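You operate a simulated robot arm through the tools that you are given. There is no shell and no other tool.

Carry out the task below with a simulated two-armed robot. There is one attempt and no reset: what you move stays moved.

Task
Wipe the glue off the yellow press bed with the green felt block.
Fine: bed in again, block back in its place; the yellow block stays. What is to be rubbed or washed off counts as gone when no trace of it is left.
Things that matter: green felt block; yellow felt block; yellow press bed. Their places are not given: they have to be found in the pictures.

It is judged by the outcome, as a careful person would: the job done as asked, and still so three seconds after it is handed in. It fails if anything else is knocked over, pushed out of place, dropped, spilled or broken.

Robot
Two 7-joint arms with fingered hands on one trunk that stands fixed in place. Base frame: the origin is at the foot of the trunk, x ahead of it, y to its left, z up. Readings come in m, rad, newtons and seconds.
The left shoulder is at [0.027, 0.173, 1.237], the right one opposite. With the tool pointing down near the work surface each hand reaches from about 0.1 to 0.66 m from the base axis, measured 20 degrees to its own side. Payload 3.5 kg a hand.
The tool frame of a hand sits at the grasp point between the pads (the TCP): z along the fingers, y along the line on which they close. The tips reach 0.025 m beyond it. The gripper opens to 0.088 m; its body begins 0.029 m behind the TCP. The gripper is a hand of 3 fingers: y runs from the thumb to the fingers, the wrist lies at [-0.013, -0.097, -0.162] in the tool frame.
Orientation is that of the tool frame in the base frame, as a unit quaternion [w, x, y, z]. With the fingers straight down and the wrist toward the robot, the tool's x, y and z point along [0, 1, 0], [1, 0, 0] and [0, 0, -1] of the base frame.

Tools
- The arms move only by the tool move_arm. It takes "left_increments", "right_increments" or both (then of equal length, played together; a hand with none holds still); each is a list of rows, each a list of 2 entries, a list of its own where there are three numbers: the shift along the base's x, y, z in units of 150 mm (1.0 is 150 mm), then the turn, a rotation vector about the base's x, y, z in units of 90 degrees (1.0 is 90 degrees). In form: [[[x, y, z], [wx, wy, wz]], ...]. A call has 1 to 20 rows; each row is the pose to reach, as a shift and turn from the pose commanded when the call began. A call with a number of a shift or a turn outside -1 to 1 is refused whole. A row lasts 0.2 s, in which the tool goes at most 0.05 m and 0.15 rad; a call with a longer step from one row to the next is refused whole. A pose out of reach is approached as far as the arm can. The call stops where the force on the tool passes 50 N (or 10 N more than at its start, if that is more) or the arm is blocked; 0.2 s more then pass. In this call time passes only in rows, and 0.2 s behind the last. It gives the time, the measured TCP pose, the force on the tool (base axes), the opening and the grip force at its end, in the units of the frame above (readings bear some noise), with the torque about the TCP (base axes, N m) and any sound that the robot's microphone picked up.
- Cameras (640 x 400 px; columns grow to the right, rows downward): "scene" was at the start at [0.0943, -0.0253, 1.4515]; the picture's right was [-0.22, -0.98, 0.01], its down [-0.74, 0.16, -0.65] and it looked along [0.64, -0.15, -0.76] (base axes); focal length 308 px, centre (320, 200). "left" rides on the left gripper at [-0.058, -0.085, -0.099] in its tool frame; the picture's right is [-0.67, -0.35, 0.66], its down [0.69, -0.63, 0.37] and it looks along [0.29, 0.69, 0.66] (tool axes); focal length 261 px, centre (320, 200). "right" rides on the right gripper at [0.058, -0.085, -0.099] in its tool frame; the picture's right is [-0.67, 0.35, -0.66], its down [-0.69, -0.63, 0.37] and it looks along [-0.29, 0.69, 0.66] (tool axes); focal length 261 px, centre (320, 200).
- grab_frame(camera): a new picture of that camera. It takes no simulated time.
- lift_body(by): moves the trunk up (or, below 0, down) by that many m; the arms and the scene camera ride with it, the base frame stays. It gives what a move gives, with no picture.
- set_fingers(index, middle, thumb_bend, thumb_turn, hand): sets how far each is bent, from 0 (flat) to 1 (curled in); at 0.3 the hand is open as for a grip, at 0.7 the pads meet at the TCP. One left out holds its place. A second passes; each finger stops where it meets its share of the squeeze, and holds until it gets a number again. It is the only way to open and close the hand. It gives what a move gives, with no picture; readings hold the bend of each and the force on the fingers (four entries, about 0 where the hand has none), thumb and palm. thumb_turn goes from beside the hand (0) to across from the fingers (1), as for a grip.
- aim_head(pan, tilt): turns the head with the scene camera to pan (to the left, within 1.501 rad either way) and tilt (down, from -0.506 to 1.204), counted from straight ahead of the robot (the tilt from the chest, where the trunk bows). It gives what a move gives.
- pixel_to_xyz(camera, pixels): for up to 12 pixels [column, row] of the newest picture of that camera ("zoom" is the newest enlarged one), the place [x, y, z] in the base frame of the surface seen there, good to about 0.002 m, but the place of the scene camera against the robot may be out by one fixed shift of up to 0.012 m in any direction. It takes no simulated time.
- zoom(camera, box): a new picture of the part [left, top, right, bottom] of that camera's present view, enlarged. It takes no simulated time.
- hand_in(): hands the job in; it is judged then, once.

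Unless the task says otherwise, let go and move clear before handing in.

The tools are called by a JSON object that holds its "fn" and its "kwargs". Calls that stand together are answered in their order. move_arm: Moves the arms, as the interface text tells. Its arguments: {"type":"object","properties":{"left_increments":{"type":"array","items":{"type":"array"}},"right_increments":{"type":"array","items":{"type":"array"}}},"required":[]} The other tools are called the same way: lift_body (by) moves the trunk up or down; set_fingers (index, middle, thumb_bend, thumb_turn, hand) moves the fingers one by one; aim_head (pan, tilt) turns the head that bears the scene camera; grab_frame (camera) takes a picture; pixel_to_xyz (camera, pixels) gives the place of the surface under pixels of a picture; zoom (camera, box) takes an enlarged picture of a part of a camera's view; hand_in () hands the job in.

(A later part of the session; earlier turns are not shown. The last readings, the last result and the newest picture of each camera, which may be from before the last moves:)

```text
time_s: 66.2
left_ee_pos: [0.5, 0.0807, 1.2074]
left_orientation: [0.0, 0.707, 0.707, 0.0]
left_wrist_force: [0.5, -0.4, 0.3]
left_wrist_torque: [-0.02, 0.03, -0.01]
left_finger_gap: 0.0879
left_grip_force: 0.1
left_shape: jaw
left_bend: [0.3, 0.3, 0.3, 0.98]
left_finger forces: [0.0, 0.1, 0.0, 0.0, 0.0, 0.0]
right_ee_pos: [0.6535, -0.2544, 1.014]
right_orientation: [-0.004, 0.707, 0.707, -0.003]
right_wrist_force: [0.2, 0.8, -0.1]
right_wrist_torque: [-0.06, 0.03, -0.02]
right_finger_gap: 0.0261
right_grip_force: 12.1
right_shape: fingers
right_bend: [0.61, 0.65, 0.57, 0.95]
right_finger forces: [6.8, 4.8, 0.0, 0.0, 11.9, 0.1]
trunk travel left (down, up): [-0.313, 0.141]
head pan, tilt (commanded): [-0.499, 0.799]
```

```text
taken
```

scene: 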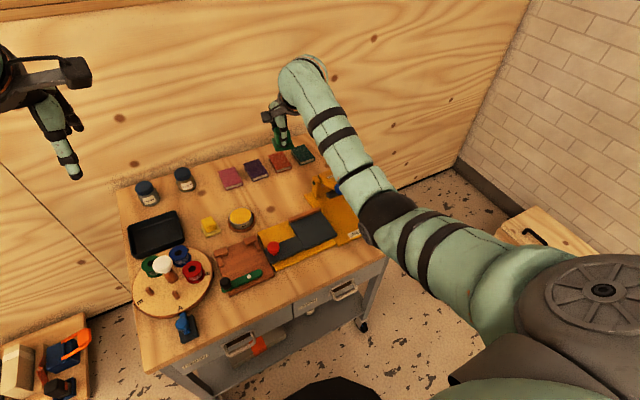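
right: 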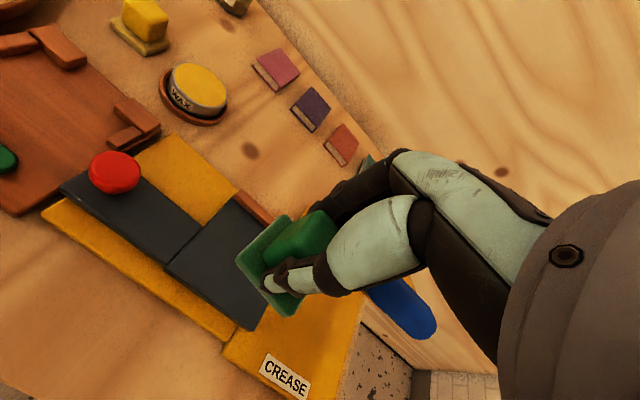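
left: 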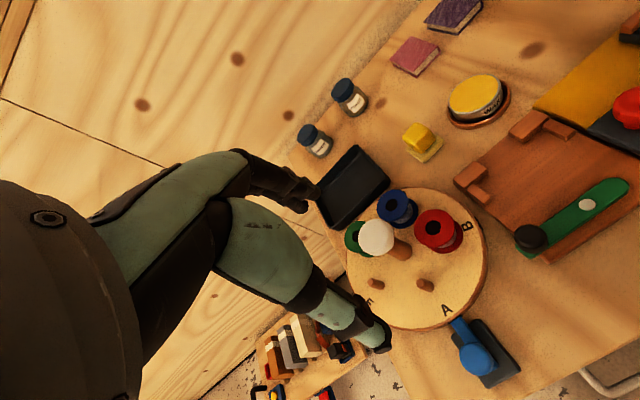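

The bed (px (305,230)) is clean and the arm is nearly straight ahead. I lower the trunk by 0.12 m, raise the hand a little, then lower the rest.

{"fn": "lift_body", "kwargs": {"by": -0.12}}

{"fn": "move_arm", "kwargs": {"right_increments": [[[0.1, 0.0, 0.2], [0, 0, 0]], [[0.2, 0.0, 0.45], [0, 0, 0]], [[0.33, 0.03, 0.7], [0, 0, 0]]]}}

{"fn": "lift_body", "kwargs": {"by": -0.13}}

{"fn": "grab_frame", "kwargs": {"camera": "scene"}}

{"fn": "grab_frame", "kwargs": {"camera": "right"}}

```text
time_s: 67.7
left_ee_pos: [0.4996, 0.0805, 1.0889]
left_orientation: [0.0, 0.707, 0.707, 0.0]
left_wrist_force: [-0.4, 0.0, 0.1]
left_wrist_torque: [0.03, -0.01, 0.01]
left_finger_gap: 0.0879
left_grip_force: 0.1
left_shape: jaw
left_bend: [0.3, 0.3, 0.3, 0.98]
left_finger forces: [0.0, 0.1, 0.0, 0.0, 0.0, 0.0]
right_ee_pos: [0.6516, -0.2558, 0.8944]
right_orientation: [-0.003, 0.707, 0.707, -0.001]
right_wrist_force: [-1.6, 0.0, 0.1]
right_wrist_torque: [0.01, 0.0, 0.05]
right_finger_gap: 0.026
right_grip_force: 12.0
right_shape: fingers
right_bend: [0.61, 0.65, 0.57, 0.95]
right_finger forces: [6.7, 4.7, 0.1, 0.0, 11.8, 0.1]
trunk travel left (down, up): [-0.193, 0.261]
head pan, tilt (commanded): [-0.499, 0.799]
```

```text
time_s: 68.5
left_ee_pos: [0.4995, 0.0808, 1.0887]
left_orientation: [0.0, 0.707, 0.707, 0.001]
left_wrist_force: [-1.0, 0.5, -0.9]
left_wrist_torque: [0.0, 0.01, -0.05]
left_finger_gap: 0.0878
left_grip_force: 0.1
left_shape: jaw
left_bend: [0.3, 0.3, 0.3, 0.98]
left_finger forces: [0.0, 0.0, 0.0, 0.1, 0.0, 0.1]
right_ee_pos: [0.7001, -0.2481, 1.0003]
right_orientation: [-0.003, 0.707, 0.707, -0.002]
right_wrist_force: [-0.2, 0.0, -1.0]
right_wrist_torque: [0.0, 0.0, -0.01]
right_finger_gap: 0.0262
right_grip_force: 11.6
right_shape: fingers
right_bend: [0.61, 0.65, 0.57, 0.95]
right_finger forces: [6.6, 4.7, 0.1, 0.0, 11.8, 0.1]
trunk travel left (down, up): [-0.193, 0.261]
head pan, tilt (commanded): [-0.499, 0.799]
```

```text
time_s: 70.1
left_ee_pos: [0.4991, 0.0793, 0.961]
left_orientation: [0.001, 0.707, 0.707, 0.0]
left_wrist_force: [0.4, -0.3, 0.2]
left_wrist_torque: [0.0, -0.03, -0.02]
left_finger_gap: 0.0876
left_grip_force: 0.0
left_shape: jaw
left_bend: [0.3, 0.3, 0.3, 0.98]
left_finger forces: [0.0, 0.1, 0.0, 0.0, 0.0, 0.1]
right_ee_pos: [0.7007, -0.2509, 0.8693]
right_orientation: [-0.003, 0.707, 0.707, -0.001]
right_wrist_force: [-0.1, 0.1, 0.0]
right_wrist_torque: [0.01, 0.02, 0.04]
right_finger_gap: 0.0257
right_grip_force: 12.2
right_shape: fingers
right_bend: [0.61, 0.65, 0.57, 0.95]
right_finger forces: [6.6, 4.7, 0.1, 0.0, 11.7, 0.0]
trunk travel left (down, up): [-0.063, 0.391]
head pan, tilt (commanded): [-0.499, 0.799]
```

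```text
taken
```

scene: 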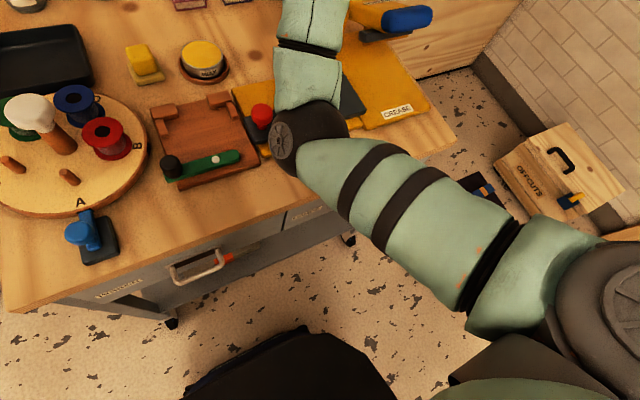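

```text
taken
```

right: 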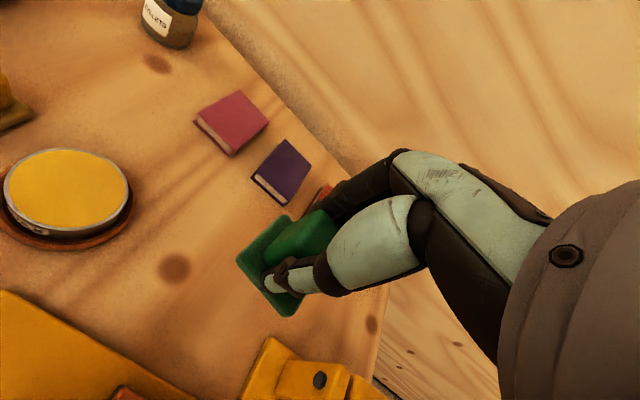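

The hand is at (0.701, −0.251, 0.869), arm free. The block needs yaw about +6°, that is hand yaw about +14.6°, with the TCP near (0.7745, −0.248); I go there at z≈0.82 and measure the block against its old place.

{"fn": "move_arm", "kwargs": {"right_increments": [[[0.15, 0.0, 0.0], [0, 0, 0.05]], [[0.3, 0.01, -0.1], [0, 0, 0.1]], [[0.49, 0.017, -0.2], [0, 0, 0.162]], [[0.49, 0.017, -0.33], [0, 0, 0.162]]]}}

{"fn": "zoom", "kwargs": {"camera": "right", "box": [225, 190, 345, 320]}}

{"fn": "pixel_to_xyz", "kwargs": {"camera": "zoom", "pixels": [[315, 80], [185, 220], [330, 370], [355, 365], [225, 180], [215, 255], [300, 350], [270, 130], [250, 200], [360, 140], [430, 75], [290, 215]]}}

{"fn": "grab_frame", "kwargs": {"camera": "right"}}

```text
time_s: 71.1
left_ee_pos: [0.4987, 0.0799, 0.9589]
left_orientation: [-0.001, 0.707, 0.707, -0.001]
left_wrist_force: [0.6, 0.4, -0.4]
left_wrist_torque: [0.0, -0.03, -0.03]
left_finger_gap: 0.0876
left_grip_force: 0.0
left_shape: jaw
left_bend: [0.3, 0.3, 0.3, 0.98]
left_finger forces: [0.1, 0.0, 0.1, 0.0, 0.0, 0.0]
right_ee_pos: [0.774, -0.2488, 0.817]
right_orientation: [-0.001, 0.611, 0.791, -0.001]
right_wrist_force: [0.2, 0.9, 0.3]
right_wrist_torque: [0.0, -0.01, -0.02]
right_finger_gap: 0.0257
right_grip_force: 11.6
right_shape: fingers
right_bend: [0.61, 0.65, 0.57, 0.95]
right_finger forces: [6.5, 4.6, 0.1, 0.0, 11.6, 0.0]
trunk travel left (down, up): [-0.063, 0.391]
head pan, tilt (commanded): [-0.499, 0.799]
```

```text
3.08 times, centred on (285, 255) of right
```

zoom: 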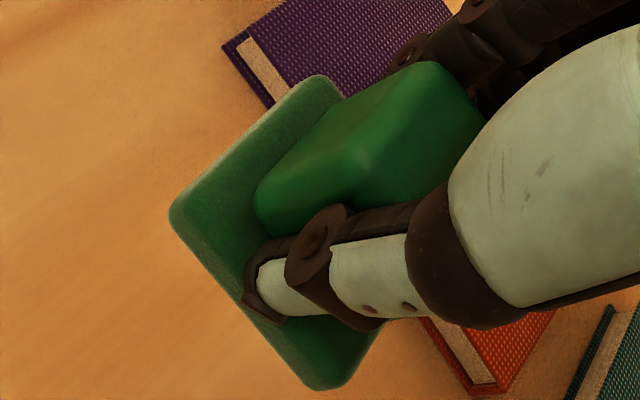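

```text
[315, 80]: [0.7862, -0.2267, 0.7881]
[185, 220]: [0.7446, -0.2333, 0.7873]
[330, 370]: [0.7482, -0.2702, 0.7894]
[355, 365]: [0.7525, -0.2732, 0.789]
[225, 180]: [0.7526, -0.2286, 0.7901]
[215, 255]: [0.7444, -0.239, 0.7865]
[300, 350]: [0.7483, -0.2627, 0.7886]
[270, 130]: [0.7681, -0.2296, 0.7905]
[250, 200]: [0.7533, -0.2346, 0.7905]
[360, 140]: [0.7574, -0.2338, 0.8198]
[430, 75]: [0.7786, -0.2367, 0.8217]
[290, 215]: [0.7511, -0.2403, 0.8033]
```

```text
taken
```

right: 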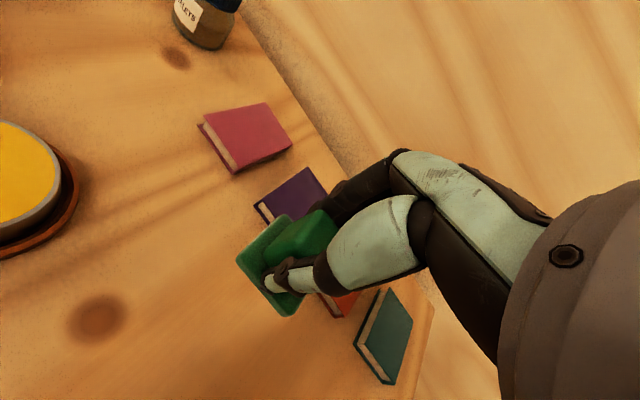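

The block's corners (0.786, −0.227), (0.745, −0.233), (0.748, −0.270) match its old place within about 2 mm. I lower it to the table gently.

{"fn": "move_arm", "kwargs": {"right_increments": [[[0, 0.005, -0.2], [0, 0, -0.005]], [[0, 0.008, -0.38], [0, 0, -0.01]], [[0, 0.008, -0.46], [0, 0, -0.01]], [[0, 0.008, -0.5], [0, 0, -0.01]]]}}

{"fn": "grab_frame", "kwargs": {"camera": "right"}}

```text
time_s: 72.1
left_ee_pos: [0.4985, 0.0805, 0.9588]
left_orientation: [0.0, 0.707, 0.707, 0.0]
left_wrist_force: [0.3, 0.2, 0.3]
left_wrist_torque: [0.01, 0.0, 0.01]
left_finger_gap: 0.0877
left_grip_force: 0.2
left_shape: jaw
left_bend: [0.3, 0.3, 0.3, 0.98]
left_finger forces: [0.0, 0.0, 0.0, 0.1, 0.1, 0.0]
right_ee_pos: [0.7742, -0.2464, 0.7443]
right_orientation: [-0.002, 0.617, 0.787, -0.001]
right_wrist_force: [-0.2, 0.3, -1.4]
right_wrist_torque: [-0.02, -0.03, 0.01]
right_finger_gap: 0.0261
right_grip_force: 11.5
right_shape: fingers
right_bend: [0.61, 0.65, 0.57, 0.95]
right_finger forces: [6.6, 4.5, 0.1, 0.0, 11.4, 0.0]
trunk travel left (down, up): [-0.063, 0.391]
head pan, tilt (commanded): [-0.499, 0.799]
```

```text
taken
```

right: 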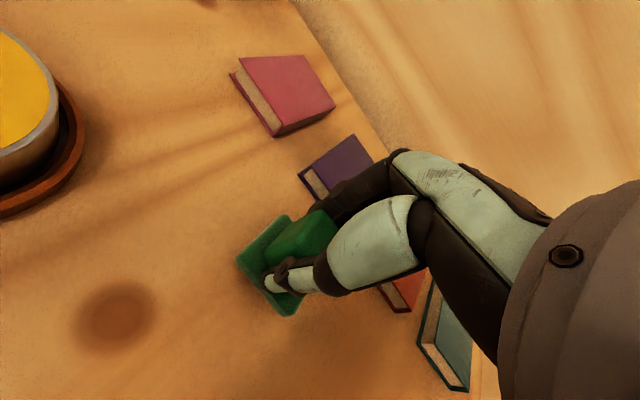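

Not yet touching (z 0.744). I lower a few millimetres more.

{"fn": "move_arm", "kwargs": {"right_increments": [[[0, 0, -0.013], [0, 0, 0]], [[0, 0, -0.025], [0, 0, 0]]]}}

{"fn": "zoom", "kwargs": {"camera": "right", "box": [225, 190, 345, 320]}}

{"fn": "pixel_to_xyz", "kwargs": {"camera": "zoom", "pixels": [[315, 80], [185, 220], [330, 370], [270, 130], [250, 200], [140, 300]]}}

```text
time_s: 72.7
left_ee_pos: [0.4972, 0.0805, 0.9601]
left_orientation: [0.0, 0.707, 0.707, 0.0]
left_wrist_force: [-0.1, 0.6, 1.2]
left_wrist_torque: [-0.01, 0.01, -0.01]
left_finger_gap: 0.0877
left_grip_force: 0.0
left_shape: jaw
left_bend: [0.3, 0.3, 0.3, 0.98]
left_finger forces: [0.0, 0.1, 0.0, 0.1, 0.1, 0.1]
right_ee_pos: [0.7747, -0.2464, 0.7417]
right_orientation: [-0.001, 0.618, 0.786, -0.001]
right_wrist_force: [0.4, -0.9, 5.0]
right_wrist_torque: [-0.03, -0.13, 0.04]
right_finger_gap: 0.0258
right_grip_force: 13.4
right_shape: fingers
right_bend: [0.61, 0.65, 0.57, 0.95]
right_finger forces: [6.4, 7.2, 0.1, 0.1, 12.7, 0.0]
trunk travel left (down, up): [-0.063, 0.391]
head pan, tilt (commanded): [-0.499, 0.799]
```

```text
3.08 times, centred on (285, 255) of right
```

zoom: 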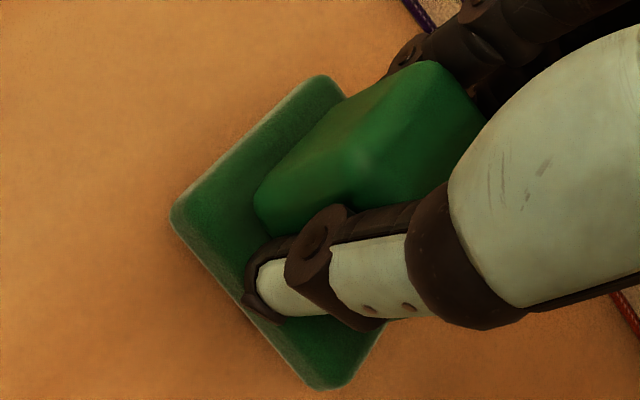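

```text
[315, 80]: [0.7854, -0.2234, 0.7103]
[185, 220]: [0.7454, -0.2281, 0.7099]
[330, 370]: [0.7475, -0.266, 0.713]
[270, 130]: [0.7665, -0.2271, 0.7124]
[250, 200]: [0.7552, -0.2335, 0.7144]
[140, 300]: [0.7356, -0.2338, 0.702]
```

The block rests on the table (5 N), about 3 mm too far toward +y compared with before. I lift it a few millimetres, shift −3 mm in y, and set it down again.

{"fn": "move_arm", "kwargs": {"right_increments": [[[0, 0, 0.05], [0, 0, 0]], [[0.003, -0.02, 0.05], [0, 0, 0]], [[0.003, -0.02, 0.01], [0, 0, 0]], [[0.003, -0.02, 0.0], [0, 0, 0]]]}}

{"fn": "zoom", "kwargs": {"camera": "right", "box": [225, 190, 345, 320]}}

{"fn": "pixel_to_xyz", "kwargs": {"camera": "zoom", "pixels": [[315, 80], [185, 220], [330, 370], [270, 130], [250, 200], [140, 300]]}}

```text
time_s: 73.7
left_ee_pos: [0.4978, 0.0802, 0.96]
left_orientation: [0.0, 0.707, 0.707, 0.001]
left_wrist_force: [0.1, 0.3, -0.1]
left_wrist_torque: [-0.01, 0.0, 0.03]
left_finger_gap: 0.0879
left_grip_force: 0.0
left_shape: jaw
left_bend: [0.3, 0.3, 0.3, 0.98]
left_finger forces: [0.0, 0.0, 0.0, 0.0, 0.0, 0.0]
right_ee_pos: [0.774, -0.2496, 0.7411]
right_orientation: [-0.001, 0.618, 0.787, 0.0]
right_wrist_force: [-1.1, -0.1, 5.7]
right_wrist_torque: [-0.04, -0.05, -0.01]
right_finger_gap: 0.0258
right_grip_force: 13.0
right_shape: fingers
right_bend: [0.61, 0.65, 0.57, 0.95]
right_finger forces: [6.1, 6.7, 0.0, 0.0, 13.4, 0.1]
trunk travel left (down, up): [-0.063, 0.391]
head pan, tilt (commanded): [-0.499, 0.799]
```

```text
3.08 times, centred on (285, 255) of right
```

zoom: 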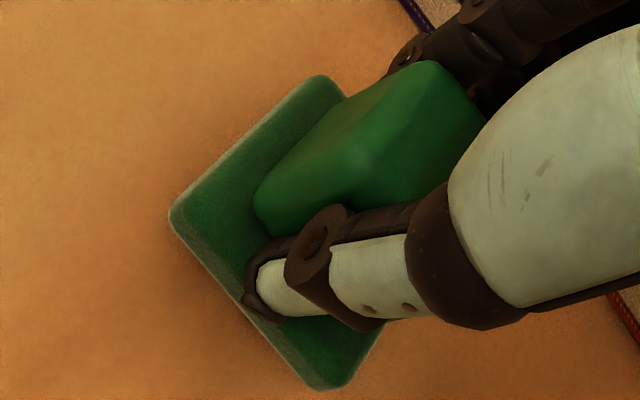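

```text
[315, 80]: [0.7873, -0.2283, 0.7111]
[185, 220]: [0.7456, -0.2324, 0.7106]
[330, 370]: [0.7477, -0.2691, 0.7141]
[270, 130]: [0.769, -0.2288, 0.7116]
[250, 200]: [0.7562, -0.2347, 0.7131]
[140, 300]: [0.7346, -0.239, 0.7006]
```

The block is within 1–2 mm of its old place. I release it, opening the fingers only to 0.4 so they stay off the books.

{"fn": "set_fingers", "kwargs": {"hand": "right", "index": 0.4, "middle": 0.4, "thumb_bend": 0.4}}

{"fn": "zoom", "kwargs": {"camera": "right", "box": [225, 170, 385, 320]}}

```text
time_s: 74.7
left_ee_pos: [0.4996, 0.0796, 0.9583]
left_orientation: [0.0, 0.707, 0.707, 0.001]
left_wrist_force: [0.2, -0.2, 0.3]
left_wrist_torque: [-0.02, 0.04, 0.0]
left_finger_gap: 0.0879
left_grip_force: 0.2
left_shape: jaw
left_bend: [0.3, 0.3, 0.3, 0.98]
left_finger forces: [0.1, 0.0, 0.0, 0.0, 0.0, 0.1]
right_ee_pos: [0.7755, -0.2498, 0.7399]
right_orientation: [-0.002, 0.617, 0.787, -0.002]
right_wrist_force: [0.0, 0.3, 0.1]
right_wrist_torque: [0.0, -0.02, -0.01]
right_finger_gap: 0.0629
right_grip_force: 0.1
right_shape: fingers
right_bend: [0.4, 0.4, 0.4, 0.97]
right_finger forces: [0.0, 0.0, 0.0, 0.0, 0.1, 0.1]
trunk travel left (down, up): [-0.063, 0.391]
head pan, tilt (commanded): [-0.499, 0.799]
```

```text
2.67 times, centred on (305, 245) of right
```

zoom: 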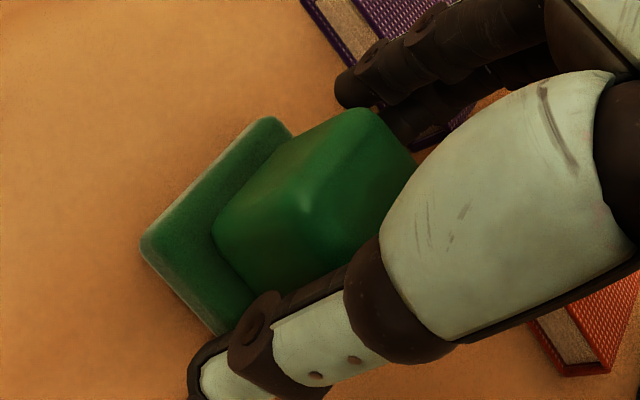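

The block stands free with the fingers open around it. I raise the hand straight up.

{"fn": "move_arm", "kwargs": {"right_increments": [[[0, 0, 0.1], [0, 0, 0]], [[0, 0, 0.25], [0, 0, 0]], [[0, 0, 0.5], [0, 0, 0]], [[0, 0, 0.75], [0, 0, 0]]]}}

{"fn": "zoom", "kwargs": {"camera": "right", "box": [160, 170, 360, 320]}}

{"fn": "grab_frame", "kwargs": {"camera": "scene"}}

```text
time_s: 75.7
left_ee_pos: [0.4992, 0.0801, 0.9575]
left_orientation: [-0.001, 0.707, 0.707, 0.0]
left_wrist_force: [-0.4, 0.5, 0.6]
left_wrist_torque: [0.0, -0.01, -0.01]
left_finger_gap: 0.0876
left_grip_force: 0.1
left_shape: jaw
left_bend: [0.3, 0.3, 0.3, 0.98]
left_finger forces: [0.0, 0.1, 0.1, 0.1, 0.0, 0.0]
right_ee_pos: [0.7747, -0.2533, 0.8541]
right_orientation: [-0.002, 0.618, 0.786, -0.002]
right_wrist_force: [0.7, -0.8, 0.9]
right_wrist_torque: [-0.01, -0.01, 0.0]
right_finger_gap: 0.063
right_grip_force: 0.2
right_shape: fingers
right_bend: [0.4, 0.4, 0.4, 0.97]
right_finger forces: [0.0, 0.0, 0.0, 0.0, 0.1, 0.0]
trunk travel left (down, up): [-0.063, 0.391]
head pan, tilt (commanded): [-0.499, 0.799]
```

```text
2.67 times, centred on (260, 245) of right
```

zoom: 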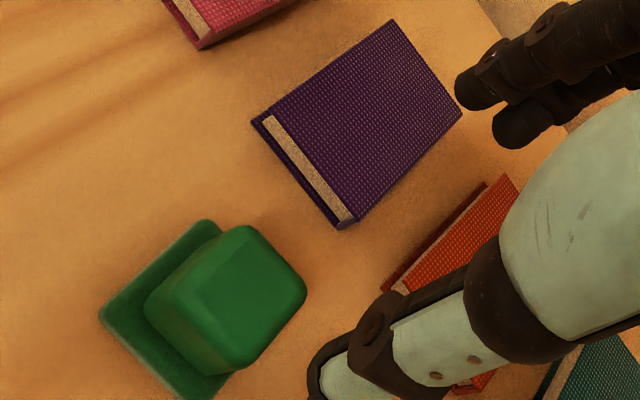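

```text
taken
```

scene: 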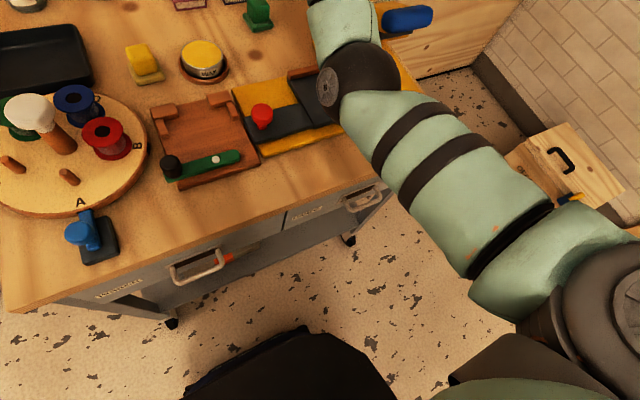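

The green block stands back in its place. I measure it once more from here to confirm.

{"fn": "zoom", "kwargs": {"camera": "right", "box": [180, 240, 280, 325]}}

{"fn": "pixel_to_xyz", "kwargs": {"camera": "zoom", "pixels": [[220, 70], [30, 245], [195, 385], [310, 90], [450, 205], [350, 330], [180, 220]]}}

```text
4.71 times, centred on (230, 282) of right
```

zoom: 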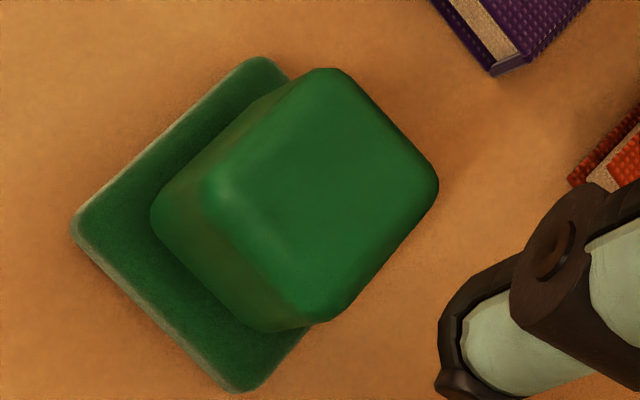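

```text
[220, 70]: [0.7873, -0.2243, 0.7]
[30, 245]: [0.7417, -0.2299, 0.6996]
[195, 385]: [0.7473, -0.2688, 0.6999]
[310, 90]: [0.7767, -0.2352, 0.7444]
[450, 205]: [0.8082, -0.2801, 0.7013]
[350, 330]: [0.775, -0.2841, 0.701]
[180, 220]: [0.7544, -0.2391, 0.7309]
```

{"fn": "pixel_to_xyz", "kwargs": {"camera": "zoom", "pixels": [[253, 65], [85, 235], [235, 383], [325, 78], [430, 185], [330, 308], [212, 190]]}}

```text
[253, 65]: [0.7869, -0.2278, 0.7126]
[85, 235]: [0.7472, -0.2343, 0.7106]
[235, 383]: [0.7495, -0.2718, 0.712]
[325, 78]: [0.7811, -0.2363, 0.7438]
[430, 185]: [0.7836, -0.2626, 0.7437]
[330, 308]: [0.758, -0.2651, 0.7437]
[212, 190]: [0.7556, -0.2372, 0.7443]
```

The block is within about 1 mm of where it stood. Now I retrace my path: back to (0.70, −0.25, 0.87) with yaw 0, then raise the trunk in the same steps as before.

{"fn": "move_arm", "kwargs": {"right_increments": [[[-0.1, 0.0, 0.1], [0, 0, -0.04]], [[-0.25, 0.01, 0.1], [0, 0, -0.09]], [[-0.49, 0.02, 0.1], [0, 0, -0.151]]]}}

{"fn": "lift_body", "kwargs": {"by": 0.13}}

{"fn": "move_arm", "kwargs": {"right_increments": [[[-0.1, -0.02, -0.2], [0, 0, 0]], [[-0.2, -0.03, -0.45], [0, 0, 0]], [[-0.33, -0.03, -0.7], [0, 0, 0]]]}}

{"fn": "lift_body", "kwargs": {"by": 0.12}}

{"fn": "grab_frame", "kwargs": {"camera": "scene"}}

```text
time_s: 76.5
left_ee_pos: [0.4998, 0.0807, 0.9581]
left_orientation: [0.0, 0.707, 0.707, 0.0]
left_wrist_force: [0.0, -0.6, -0.2]
left_wrist_torque: [-0.02, -0.04, 0.04]
left_finger_gap: 0.0876
left_grip_force: 0.0
left_shape: jaw
left_bend: [0.3, 0.3, 0.3, 0.98]
left_finger forces: [0.1, 0.0, 0.1, 0.0, 0.0, 0.0]
right_ee_pos: [0.7007, -0.2459, 0.8674]
right_orientation: [-0.002, 0.707, 0.708, -0.001]
right_wrist_force: [0.4, -0.5, -0.8]
right_wrist_torque: [-0.01, -0.02, 0.02]
right_finger_gap: 0.0634
right_grip_force: 0.0
right_shape: fingers
right_bend: [0.4, 0.4, 0.4, 0.97]
right_finger forces: [0.1, 0.0, 0.0, 0.1, 0.1, 0.1]
trunk travel left (down, up): [-0.063, 0.391]
head pan, tilt (commanded): [-0.499, 0.799]
```

```text
time_s: 78.1
left_ee_pos: [0.4992, 0.0803, 1.0887]
left_orientation: [-0.001, 0.707, 0.707, -0.001]
left_wrist_force: [0.6, 0.0, 0.0]
left_wrist_torque: [0.0, 0.0, 0.01]
left_finger_gap: 0.0879
left_grip_force: 0.1
left_shape: jaw
left_bend: [0.3, 0.3, 0.3, 0.98]
left_finger forces: [0.1, 0.0, 0.0, 0.1, 0.0, 0.0]
right_ee_pos: [0.7022, -0.2468, 0.9961]
right_orientation: [-0.003, 0.707, 0.708, -0.002]
right_wrist_force: [0.2, -0.2, 0.1]
right_wrist_torque: [0.0, 0.02, -0.02]
right_finger_gap: 0.0635
right_grip_force: 0.1
right_shape: fingers
right_bend: [0.4, 0.4, 0.4, 0.97]
right_finger forces: [0.1, 0.0, 0.0, 0.1, 0.0, 0.0]
trunk travel left (down, up): [-0.193, 0.261]
head pan, tilt (commanded): [-0.499, 0.799]
```

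```text
time_s: 78.9
left_ee_pos: [0.4994, 0.0795, 1.0888]
left_orientation: [0.0, 0.707, 0.707, 0.0]
left_wrist_force: [-0.1, 0.4, 0.5]
left_wrist_torque: [0.01, 0.01, -0.01]
left_finger_gap: 0.0877
left_grip_force: 0.1
left_shape: jaw
left_bend: [0.3, 0.3, 0.3, 0.98]
left_finger forces: [0.0, 0.0, 0.0, 0.1, 0.0, 0.0]
right_ee_pos: [0.6527, -0.2514, 0.8915]
right_orientation: [-0.003, 0.706, 0.708, 0.0]
right_wrist_force: [0.4, 0.7, 0.7]
right_wrist_torque: [0.01, -0.01, -0.02]
right_finger_gap: 0.0634
right_grip_force: 0.1
right_shape: fingers
right_bend: [0.4, 0.4, 0.4, 0.97]
right_finger forces: [0.0, 0.0, 0.1, 0.1, 0.1, 0.0]
trunk travel left (down, up): [-0.193, 0.261]
head pan, tilt (commanded): [-0.499, 0.799]
```

```text
time_s: 80.4
left_ee_pos: [0.4991, 0.0805, 1.2089]
left_orientation: [0.0, 0.707, 0.707, 0.0]
left_wrist_force: [-0.6, 0.1, 0.8]
left_wrist_torque: [-0.02, 0.01, 0.0]
left_finger_gap: 0.0878
left_grip_force: 0.0
left_shape: jaw
left_bend: [0.3, 0.3, 0.3, 0.98]
left_finger forces: [0.0, 0.0, 0.0, 0.1, 0.0, 0.0]
right_ee_pos: [0.6525, -0.2507, 1.0119]
right_orientation: [-0.003, 0.707, 0.707, -0.002]
right_wrist_force: [-1.2, 0.0, 0.1]
right_wrist_torque: [-0.03, 0.03, -0.04]
right_finger_gap: 0.0633
right_grip_force: 0.0
right_shape: fingers
right_bend: [0.4, 0.4, 0.4, 0.97]
right_finger forces: [0.0, 0.0, 0.0, 0.0, 0.1, 0.0]
trunk travel left (down, up): [-0.313, 0.141]
head pan, tilt (commanded): [-0.499, 0.799]
```

```text
taken
```

scene: 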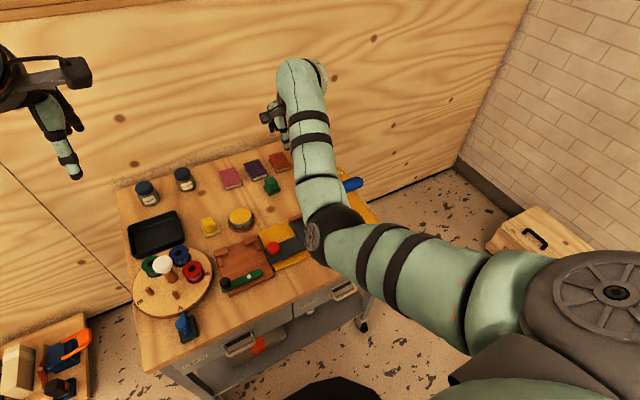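

The trunk is up; the elbow is a bit more inward than on the way out (px (320,230)). I swing the hand to the right above the press (z≈1.0, well over the handle) while turning it counter-clockwise, to bring the elbow outward again.

{"fn": "move_arm", "kwargs": {"right_increments": [[[-0.1, -0.12, 0.0], [0, 0, 0.07]], [[-0.22, -0.25, 0.0], [0, 0, 0.14]], [[-0.35, -0.4, 0.0], [0, 0, 0.21]], [[-0.5, -0.55, -0.02], [0, 0, 0.28]], [[-0.65, -0.7, -0.05], [0, 0, 0.36]], [[-0.8, -0.85, -0.08], [0, 0, 0.43]], [[-0.95, -1.0, -0.1], [0, 0, 0.5]]]}}

{"fn": "grab_frame", "kwargs": {"camera": "scene"}}

```text
time_s: 82.0
left_ee_pos: [0.499, 0.079, 1.2093]
left_orientation: [0.0, 0.707, 0.707, -0.002]
left_wrist_force: [0.1, -0.2, 0.5]
left_wrist_torque: [0.03, 0.02, 0.01]
left_finger_gap: 0.0876
left_grip_force: 0.1
left_shape: jaw
left_bend: [0.3, 0.3, 0.3, 0.98]
left_finger forces: [0.0, 0.1, 0.0, 0.0, 0.0, 0.0]
right_ee_pos: [0.5085, -0.4008, 0.9984]
right_orientation: [-0.002, 0.381, 0.925, -0.002]
right_wrist_force: [0.5, -0.5, 0.3]
right_wrist_torque: [0.0, -0.02, 0.01]
right_finger_gap: 0.0634
right_grip_force: 0.0
right_shape: fingers
right_bend: [0.4, 0.4, 0.4, 0.97]
right_finger forces: [0.0, 0.0, 0.0, 0.1, 0.0, 0.0]
trunk travel left (down, up): [-0.313, 0.141]
head pan, tilt (commanded): [-0.499, 0.799]
```

```text
taken
```

scene: 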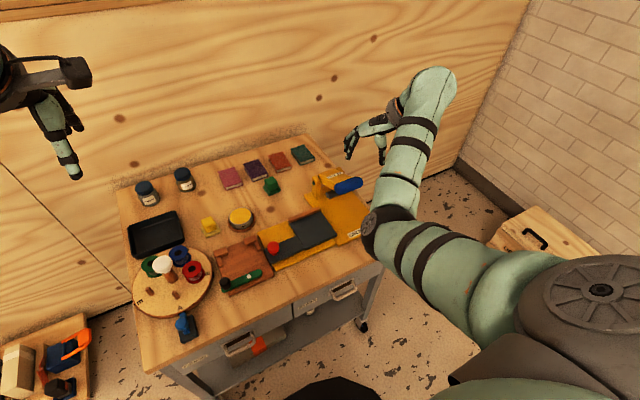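

The table is all in order in this view (bed out and clean, block in place). I draw the hand back to about (0.36, −0.48, 0.93) and turn on to yaw +60°, which put the elbow outward before.

{"fn": "move_arm", "kwargs": {"right_increments": [[[-0.2, -0.12, -0.05], [0, 0, 0.03]], [[-0.4, -0.24, -0.12], [0, 0, 0.06]], [[-0.6, -0.36, -0.22], [0, 0, 0.09]], [[-0.8, -0.46, -0.32], [0, 0, 0.12]], [[-0.98, -0.53, -0.43], [0, 0, 0.16]]]}}

{"fn": "grab_frame", "kwargs": {"camera": "scene"}}

```text
time_s: 83.2
left_ee_pos: [0.4992, 0.0797, 1.2088]
left_orientation: [0.0, 0.707, 0.707, 0.0]
left_wrist_force: [0.2, -0.8, -1.2]
left_wrist_torque: [0.03, -0.01, 0.0]
left_finger_gap: 0.0877
left_grip_force: 0.1
left_shape: jaw
left_bend: [0.3, 0.3, 0.3, 0.98]
left_finger forces: [0.1, 0.1, 0.0, 0.0, 0.1, 0.1]
right_ee_pos: [0.3592, -0.4801, 0.933]
right_orientation: [-0.002, 0.262, 0.965, -0.002]
right_wrist_force: [-0.8, -0.2, 0.0]
right_wrist_torque: [0.04, 0.03, 0.02]
right_finger_gap: 0.0633
right_grip_force: 0.0
right_shape: fingers
right_bend: [0.4, 0.4, 0.4, 0.97]
right_finger forces: [0.0, 0.0, 0.0, 0.0, 0.1, 0.0]
trunk travel left (down, up): [-0.313, 0.141]
head pan, tilt (commanded): [-0.499, 0.799]
```

```text
taken
```

scene: 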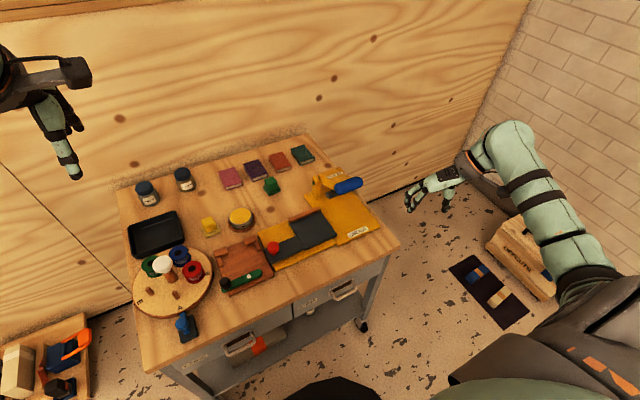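

The elbow is outward again and the view of the table is free. I check the bed closely once more before pushing it in.

{"fn": "zoom", "kwargs": {"camera": "scene", "box": [284, 204, 340, 252]}}

{"fn": "zoom", "kwargs": {"camera": "scene", "box": [240, 150, 400, 270]}}

```text
8.33 times, centred on (312, 228) of scene
```

zoom: 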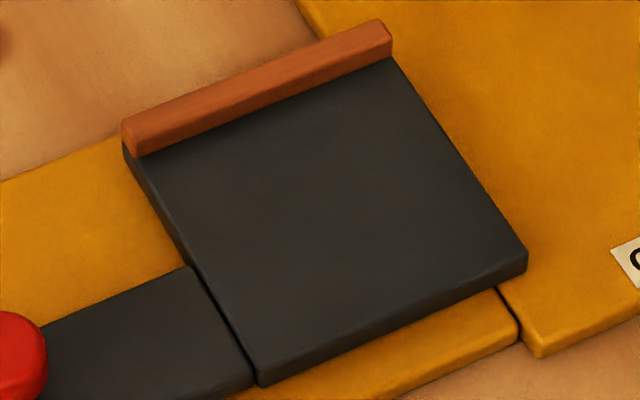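

```text
3.33 times, centred on (320, 210) of scene
```

zoom: 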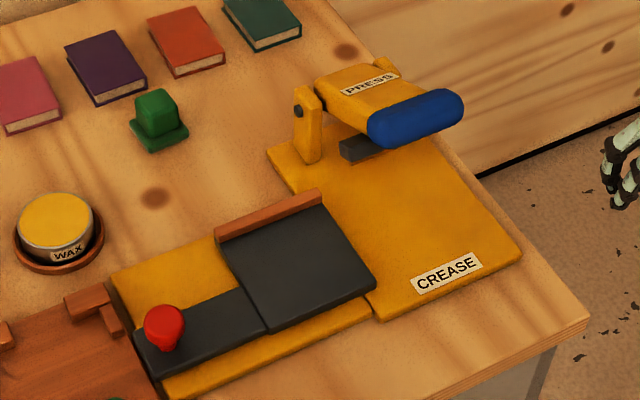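

The bed shows no trace of glue. I now bring the hand in toward the knob (zoom px (165,322)), first turning the yaw back while moving inward.

{"fn": "move_arm", "kwargs": {"right_increments": [[[0.0, 0.13, 0.02], [0, 0, -0.07]], [[0.0, 0.26, 0.04], [0, 0, -0.14]], [[0.0, 0.4, 0.06], [0, 0, -0.22]], [[0.02, 0.54, 0.08], [0, 0, -0.3]], [[0.04, 0.68, 0.08], [0, 0, -0.38]], [[0.08, 0.82, 0.08], [0, 0, -0.46]], [[0.15, 0.96, 0.08], [0, 0, -0.54]]]}}

{"fn": "move_arm", "kwargs": {"right_increments": [[[0.15, 0.1, 0.0], [0, 0, -0.03]], [[0.35, 0.22, 0.0], [0, 0, -0.07]], [[0.55, 0.38, -0.02], [0, 0, -0.1]], [[0.72, 0.55, -0.05], [0, 0, -0.12]], [[0.85, 0.75, -0.05], [0, 0, -0.12]], [[0.95, 0.95, -0.05], [0, 0, -0.12]]]}}

{"fn": "grab_frame", "kwargs": {"camera": "scene"}}

{"fn": "grab_frame", "kwargs": {"camera": "right"}}

```text
time_s: 84.8
left_ee_pos: [0.4996, 0.0806, 1.2071]
left_orientation: [0.0, 0.707, 0.707, 0.0]
left_wrist_force: [0.3, 0.4, -0.4]
left_wrist_torque: [0.02, 0.05, 0.01]
left_finger_gap: 0.0878
left_grip_force: 0.1
left_shape: jaw
left_bend: [0.3, 0.3, 0.3, 0.98]
left_finger forces: [0.1, 0.0, 0.0, 0.0, 0.1, 0.1]
right_ee_pos: [0.3855, -0.3365, 0.9462]
right_orientation: [-0.001, 0.637, 0.771, -0.002]
right_wrist_force: [0.3, 0.1, 0.2]
right_wrist_torque: [0.0, -0.02, 0.03]
right_finger_gap: 0.0633
right_grip_force: 0.1
right_shape: fingers
right_bend: [0.4, 0.4, 0.4, 0.97]
right_finger forces: [0.0, 0.0, 0.1, 0.1, 0.1, 0.0]
trunk travel left (down, up): [-0.313, 0.141]
head pan, tilt (commanded): [-0.499, 0.799]
```

```text
time_s: 86.2
left_ee_pos: [0.5002, 0.0806, 1.2077]
left_orientation: [0.001, 0.707, 0.707, 0.0]
left_wrist_force: [0.5, -0.4, 0.7]
left_wrist_torque: [0.03, -0.05, -0.01]
left_finger_gap: 0.0878
left_grip_force: 0.0
left_shape: jaw
left_bend: [0.3, 0.3, 0.3, 0.98]
left_finger forces: [0.1, 0.0, 0.0, 0.1, 0.1, 0.1]
right_ee_pos: [0.5266, -0.1948, 0.9372]
right_orientation: [-0.002, 0.707, 0.707, -0.002]
right_wrist_force: [0.3, -0.1, 0.0]
right_wrist_torque: [0.0, -0.01, 0.0]
right_finger_gap: 0.0633
right_grip_force: 0.0
right_shape: fingers
right_bend: [0.4, 0.4, 0.4, 0.97]
right_finger forces: [0.1, 0.0, 0.0, 0.1, 0.0, 0.1]
trunk travel left (down, up): [-0.313, 0.141]
head pan, tilt (commanded): [-0.499, 0.799]
```

```text
taken
```

scene: 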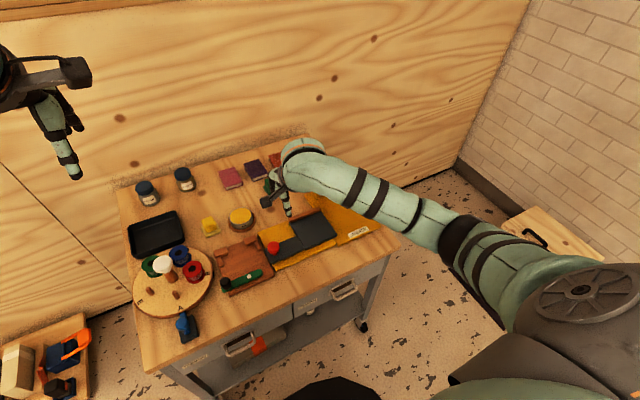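

```text
taken
```

right: 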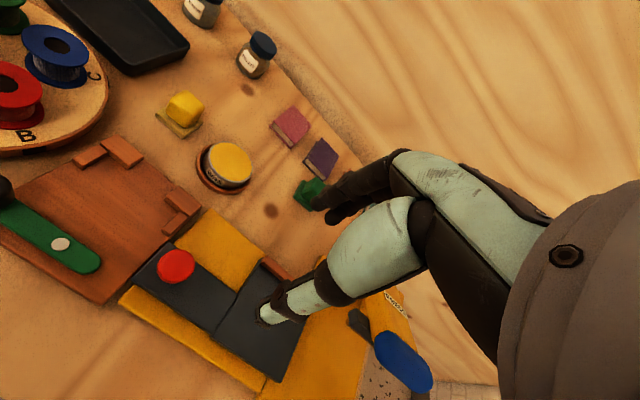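

The hand is at (0.527, −0.195, 0.937) and the knob shows at right px (176,265). I measure the knob from here.

{"fn": "zoom", "kwargs": {"camera": "right", "box": [130, 220, 250, 320]}}

{"fn": "pixel_to_xyz", "kwargs": {"camera": "right", "pixels": [[176, 264], [165, 266], [188, 264], [176, 253], [178, 277], [135, 278], [167, 244], [215, 331], [218, 338], [263, 258], [238, 294], [150, 265]]}}

```text
4.00 times, centred on (190, 270) of right
```

zoom: 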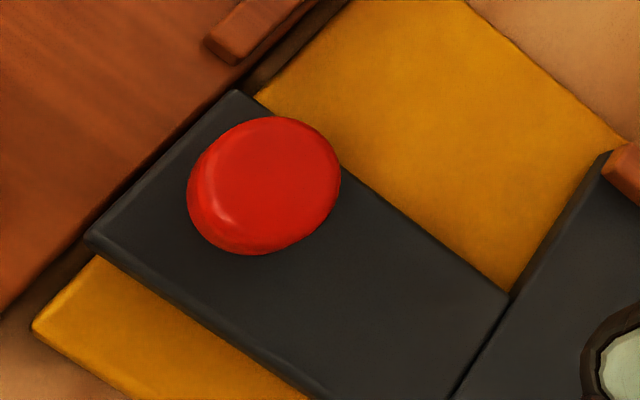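

```text
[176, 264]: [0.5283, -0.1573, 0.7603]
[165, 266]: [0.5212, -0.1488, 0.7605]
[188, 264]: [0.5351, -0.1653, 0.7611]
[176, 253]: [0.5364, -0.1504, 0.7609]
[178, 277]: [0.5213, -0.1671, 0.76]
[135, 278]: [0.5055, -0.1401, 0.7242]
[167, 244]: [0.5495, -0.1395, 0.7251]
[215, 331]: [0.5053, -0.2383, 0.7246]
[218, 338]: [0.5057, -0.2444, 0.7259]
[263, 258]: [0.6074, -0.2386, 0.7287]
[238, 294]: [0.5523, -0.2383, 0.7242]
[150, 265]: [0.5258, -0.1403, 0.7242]
```

The knob is at (0.528, −0.158). I open the fingers and go down over it as before.

{"fn": "set_fingers", "kwargs": {"hand": "right", "index": 0.3, "middle": 0.3, "thumb_bend": 0.3}}

{"fn": "move_arm", "kwargs": {"right_increments": [[[0.0, 0.12, -0.1], [0, 0, 0]], [[0.01, 0.235, -0.3], [0, 0, 0]], [[0.01, 0.235, -0.6], [0, 0, 0]], [[0.01, 0.235, -0.9], [0, 0, 0]]]}}

{"fn": "grab_frame", "kwargs": {"camera": "right"}}

```text
time_s: 87.2
left_ee_pos: [0.5002, 0.0808, 1.2087]
left_orientation: [0.0, 0.707, 0.707, 0.0]
left_wrist_force: [0.3, 0.2, -0.9]
left_wrist_torque: [-0.01, -0.02, -0.02]
left_finger_gap: 0.0878
left_grip_force: 0.0
left_shape: jaw
left_bend: [0.3, 0.3, 0.3, 0.98]
left_finger forces: [0.0, 0.0, 0.0, 0.0, 0.0, 0.0]
right_ee_pos: [0.5255, -0.1937, 0.9385]
right_orientation: [-0.003, 0.707, 0.707, -0.001]
right_wrist_force: [0.2, 0.0, -0.4]
right_wrist_torque: [0.04, 0.0, 0.01]
right_finger_gap: 0.0842
right_grip_force: 0.1
right_shape: fingers
right_bend: [0.3, 0.3, 0.3, 0.97]
right_finger forces: [0.0, 0.0, 0.0, 0.0, 0.0, 0.0]
trunk travel left (down, up): [-0.313, 0.141]
head pan, tilt (commanded): [-0.499, 0.799]
```

```text
time_s: 88.2
left_ee_pos: [0.5001, 0.0806, 1.2083]
left_orientation: [0.0, 0.707, 0.707, 0.0]
left_wrist_force: [0.0, 0.4, -0.7]
left_wrist_torque: [-0.02, -0.03, 0.0]
left_finger_gap: 0.0877
left_grip_force: 0.3
left_shape: jaw
left_bend: [0.3, 0.3, 0.3, 0.98]
left_finger forces: [0.0, 0.1, 0.1, 0.0, 0.1, 0.1]
right_ee_pos: [0.5293, -0.1588, 0.8024]
right_orientation: [-0.003, 0.707, 0.707, -0.001]
right_wrist_force: [0.2, -0.3, -0.2]
right_wrist_torque: [-0.03, -0.03, -0.01]
right_finger_gap: 0.0846
right_grip_force: 0.0
right_shape: fingers
right_bend: [0.3, 0.3, 0.3, 0.97]
right_finger forces: [0.1, 0.0, 0.1, 0.0, 0.0, 0.1]
trunk travel left (down, up): [-0.313, 0.141]
head pan, tilt (commanded): [-0.499, 0.799]
```

```text
taken
```

right: 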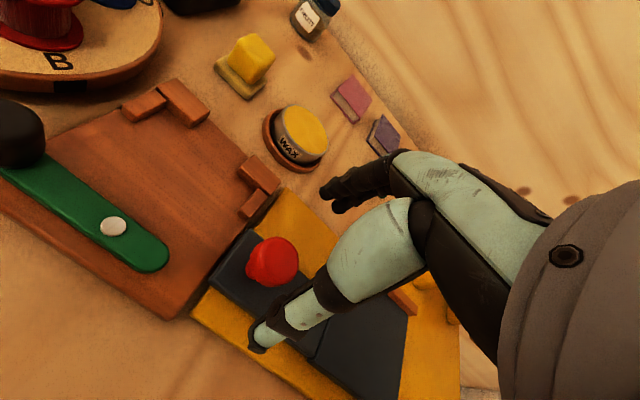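

The knob (px (272,262)) is between thumb and fingers just as before. I descend to z≈0.756 and close.

{"fn": "move_arm", "kwargs": {"right_increments": [[[0, 0, -0.15], [0, 0, 0]], [[0, 0, -0.31], [0, 0, 0]]]}}

{"fn": "set_fingers", "kwargs": {"hand": "right", "index": 0.7, "middle": 0.7, "thumb_bend": 0.7}}

{"fn": "grab_frame", "kwargs": {"camera": "right"}}

```text
time_s: 88.8
left_ee_pos: [0.4987, 0.0805, 1.2089]
left_orientation: [-0.001, 0.707, 0.707, 0.0]
left_wrist_force: [1.4, -0.2, 0.8]
left_wrist_torque: [0.02, 0.01, -0.02]
left_finger_gap: 0.0876
left_grip_force: 0.1
left_shape: jaw
left_bend: [0.3, 0.3, 0.3, 0.98]
left_finger forces: [0.1, 0.0, 0.1, 0.0, 0.1, 0.0]
right_ee_pos: [0.5297, -0.1589, 0.7578]
right_orientation: [-0.003, 0.707, 0.708, 0.0]
right_wrist_force: [0.3, -0.1, 0.5]
right_wrist_torque: [0.04, -0.01, 0.01]
right_finger_gap: 0.0845
right_grip_force: 0.1
right_shape: fingers
right_bend: [0.3, 0.3, 0.3, 0.97]
right_finger forces: [0.0, 0.0, 0.0, 0.0, 0.1, 0.0]
trunk travel left (down, up): [-0.313, 0.141]
head pan, tilt (commanded): [-0.499, 0.799]
```

```text
time_s: 89.8
left_ee_pos: [0.4989, 0.08, 1.208]
left_orientation: [0.0, 0.707, 0.707, 0.0]
left_wrist_force: [-0.6, 0.0, 0.7]
left_wrist_torque: [-0.01, 0.02, 0.02]
left_finger_gap: 0.0878
left_grip_force: 0.1
left_shape: jaw
left_bend: [0.3, 0.3, 0.3, 0.98]
left_finger forces: [0.1, 0.1, 0.0, 0.1, 0.0, 0.0]
right_ee_pos: [0.5299, -0.159, 0.7562]
right_orientation: [-0.003, 0.707, 0.708, -0.002]
right_wrist_force: [-1.9, 0.4, -3.1]
right_wrist_torque: [0.04, -0.01, 0.03]
right_finger_gap: 0.0164
right_grip_force: 7.5
right_shape: fingers
right_bend: [0.63, 0.69, 0.62, 0.97]
right_finger forces: [6.0, 1.0, 0.0, 0.0, 8.1, 0.0]
trunk travel left (down, up): [-0.313, 0.141]
head pan, tilt (commanded): [-0.499, 0.799]
```

```text
taken
```

right: 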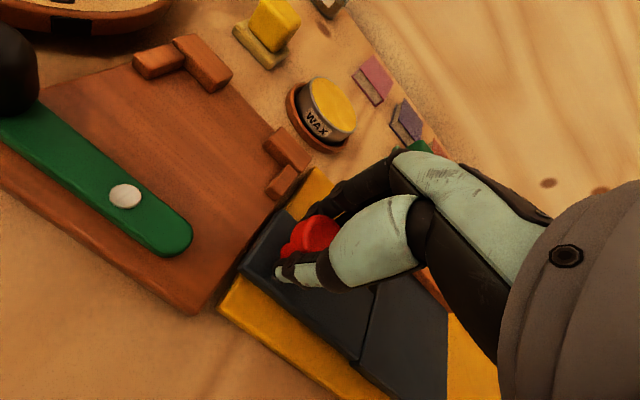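

The knob is gripped again. I push the bed in along −y, first by 0.09 m in small steps.

{"fn": "move_arm", "kwargs": {"right_increments": [[[0, -0.08, 0], [0, 0, 0]], [[0, -0.16, 0], [0, 0, 0]], [[0, -0.25, 0], [0, 0, 0]], [[0, -0.34, 0], [0, 0, 0]], [[0, -0.43, 0], [0, 0, 0]], [[0, -0.52, 0], [0, 0, 0]], [[0, -0.6, 0], [0, 0, 0]]]}}

{"fn": "grab_frame", "kwargs": {"camera": "right"}}

{"fn": "zoom", "kwargs": {"camera": "scene", "box": [240, 150, 400, 270]}}

```text
time_s: 91.4
left_ee_pos: [0.4995, 0.0802, 1.2075]
left_orientation: [0.0, 0.707, 0.708, 0.001]
left_wrist_force: [-0.5, -1.0, 0.3]
left_wrist_torque: [0.01, 0.02, 0.01]
left_finger_gap: 0.0876
left_grip_force: 0.0
left_shape: jaw
left_bend: [0.3, 0.3, 0.3, 0.98]
left_finger forces: [0.1, 0.0, 0.0, 0.1, 0.0, 0.1]
right_ee_pos: [0.5286, -0.2482, 0.7563]
right_orientation: [-0.004, 0.706, 0.708, 0.0]
right_wrist_force: [-1.1, 2.6, -2.1]
right_wrist_torque: [0.0, 0.02, 0.05]
right_finger_gap: 0.0163
right_grip_force: 8.0
right_shape: fingers
right_bend: [0.63, 0.7, 0.62, 0.97]
right_finger forces: [6.9, 0.6, 0.1, 0.0, 7.9, 0.0]
trunk travel left (down, up): [-0.313, 0.141]
head pan, tilt (commanded): [-0.499, 0.799]
```

```text
taken
```

right: 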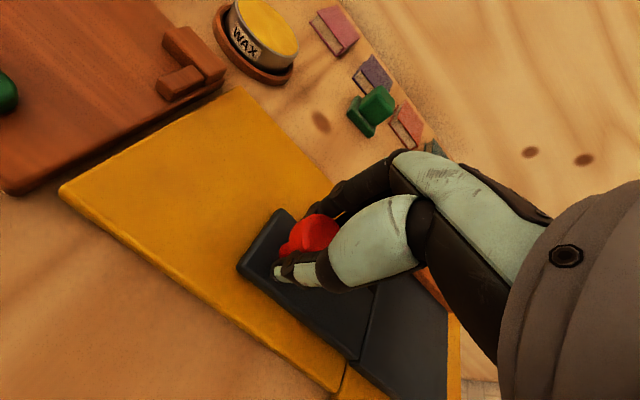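

```text
3.33 times, centred on (320, 210) of scene
```

zoom: 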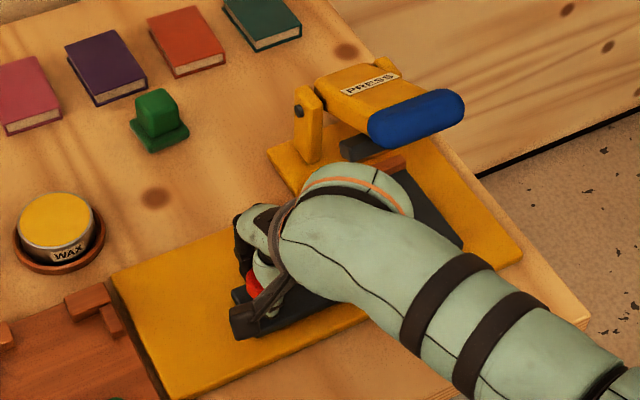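

The bed follows with 2.6 N and is 0.025 m short of its first place (knob then at y −0.272). I push the rest in slowly.

{"fn": "move_arm", "kwargs": {"right_increments": [[[0, -0.06, 0], [0, 0, 0]], [[0, -0.11, 0], [0, 0, 0]], [[0, -0.15, 0], [0, 0, 0]], [[0, -0.165, 0], [0, 0, 0]]]}}

{"fn": "grab_frame", "kwargs": {"camera": "right"}}

{"fn": "zoom", "kwargs": {"camera": "right", "box": [200, 170, 400, 400]}}

```text
time_s: 92.4
left_ee_pos: [0.4994, 0.0804, 1.2093]
left_orientation: [-0.001, 0.707, 0.707, 0.0]
left_wrist_force: [0.4, -0.6, 1.2]
left_wrist_torque: [0.04, -0.01, 0.01]
left_finger_gap: 0.0878
left_grip_force: 0.0
left_shape: jaw
left_bend: [0.3, 0.3, 0.3, 0.98]
left_finger forces: [0.1, 0.1, 0.0, 0.1, 0.0, 0.1]
right_ee_pos: [0.5288, -0.2728, 0.7565]
right_orientation: [-0.003, 0.707, 0.707, -0.001]
right_wrist_force: [2.0, 2.1, 2.1]
right_wrist_torque: [0.01, -0.06, 0.02]
right_finger_gap: 0.0158
right_grip_force: 8.2
right_shape: fingers
right_bend: [0.62, 0.69, 0.63, 0.97]
right_finger forces: [8.2, 0.7, 0.0, 0.1, 6.7, 0.0]
trunk travel left (down, up): [-0.313, 0.141]
head pan, tilt (commanded): [-0.499, 0.799]
```

```text
taken
```

right: 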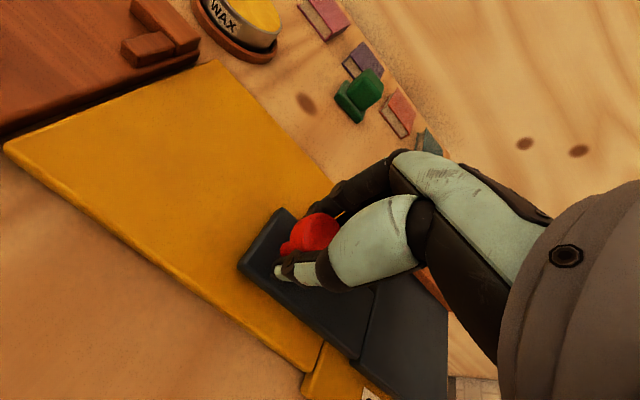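

```text
1.74 times, centred on (300, 285) of right
```

zoom: 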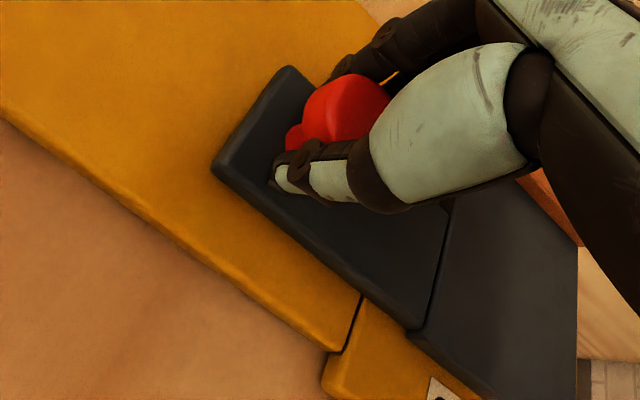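

The picture now matches the one from the start at the same hand pose (tongue corners px (240,265), (285,210)). I check the tongue's place and nudge 2 mm further to feel for the inner stop.

{"fn": "pixel_to_xyz", "kwargs": {"camera": "right", "pixels": [[242, 265], [284, 212], [262, 240], [355, 355], [376, 292]]}}

{"fn": "move_arm", "kwargs": {"right_increments": [[[0, -0.007, 0], [0, 0, 0]], [[0, -0.014, 0], [0, 0, 0]]]}}

{"fn": "grab_frame", "kwargs": {"camera": "right"}}

{"fn": "pixel_to_xyz", "kwargs": {"camera": "right", "pixels": [[242, 265], [284, 212], [262, 240], [355, 355], [376, 292]]}}

```text
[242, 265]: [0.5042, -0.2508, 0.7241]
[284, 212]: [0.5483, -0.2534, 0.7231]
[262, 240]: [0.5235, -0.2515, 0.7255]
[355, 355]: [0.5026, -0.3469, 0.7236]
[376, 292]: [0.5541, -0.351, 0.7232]
```

```text
time_s: 93.0
left_ee_pos: [0.4991, 0.0809, 1.2096]
left_orientation: [0.0, 0.707, 0.707, -0.001]
left_wrist_force: [0.8, 0.0, -0.2]
left_wrist_torque: [0.0, 0.0, 0.0]
left_finger_gap: 0.0877
left_grip_force: 0.1
left_shape: jaw
left_bend: [0.3, 0.3, 0.3, 0.98]
left_finger forces: [0.0, 0.1, 0.0, 0.0, 0.0, 0.0]
right_ee_pos: [0.5292, -0.2758, 0.7572]
right_orientation: [-0.003, 0.707, 0.707, -0.001]
right_wrist_force: [-0.8, 2.7, 3.0]
right_wrist_torque: [0.02, -0.07, 0.03]
right_finger_gap: 0.016
right_grip_force: 7.7
right_shape: fingers
right_bend: [0.62, 0.69, 0.63, 0.97]
right_finger forces: [7.6, 0.5, 0.0, 0.1, 7.6, 0.0]
trunk travel left (down, up): [-0.313, 0.141]
head pan, tilt (commanded): [-0.499, 0.799]
```

```text
taken
```

right: 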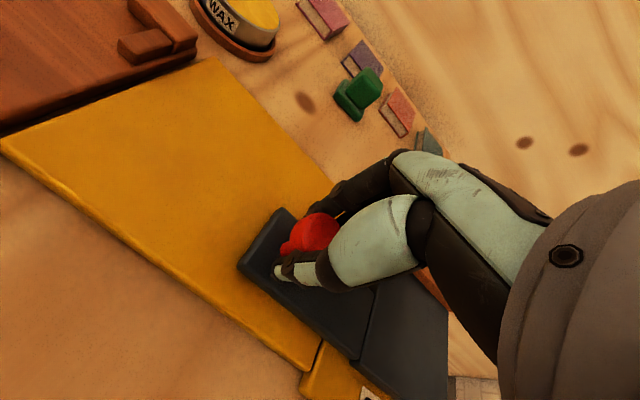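

```text
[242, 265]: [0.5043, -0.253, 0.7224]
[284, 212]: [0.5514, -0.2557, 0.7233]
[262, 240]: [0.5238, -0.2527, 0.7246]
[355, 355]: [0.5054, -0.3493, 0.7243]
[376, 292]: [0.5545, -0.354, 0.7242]
```

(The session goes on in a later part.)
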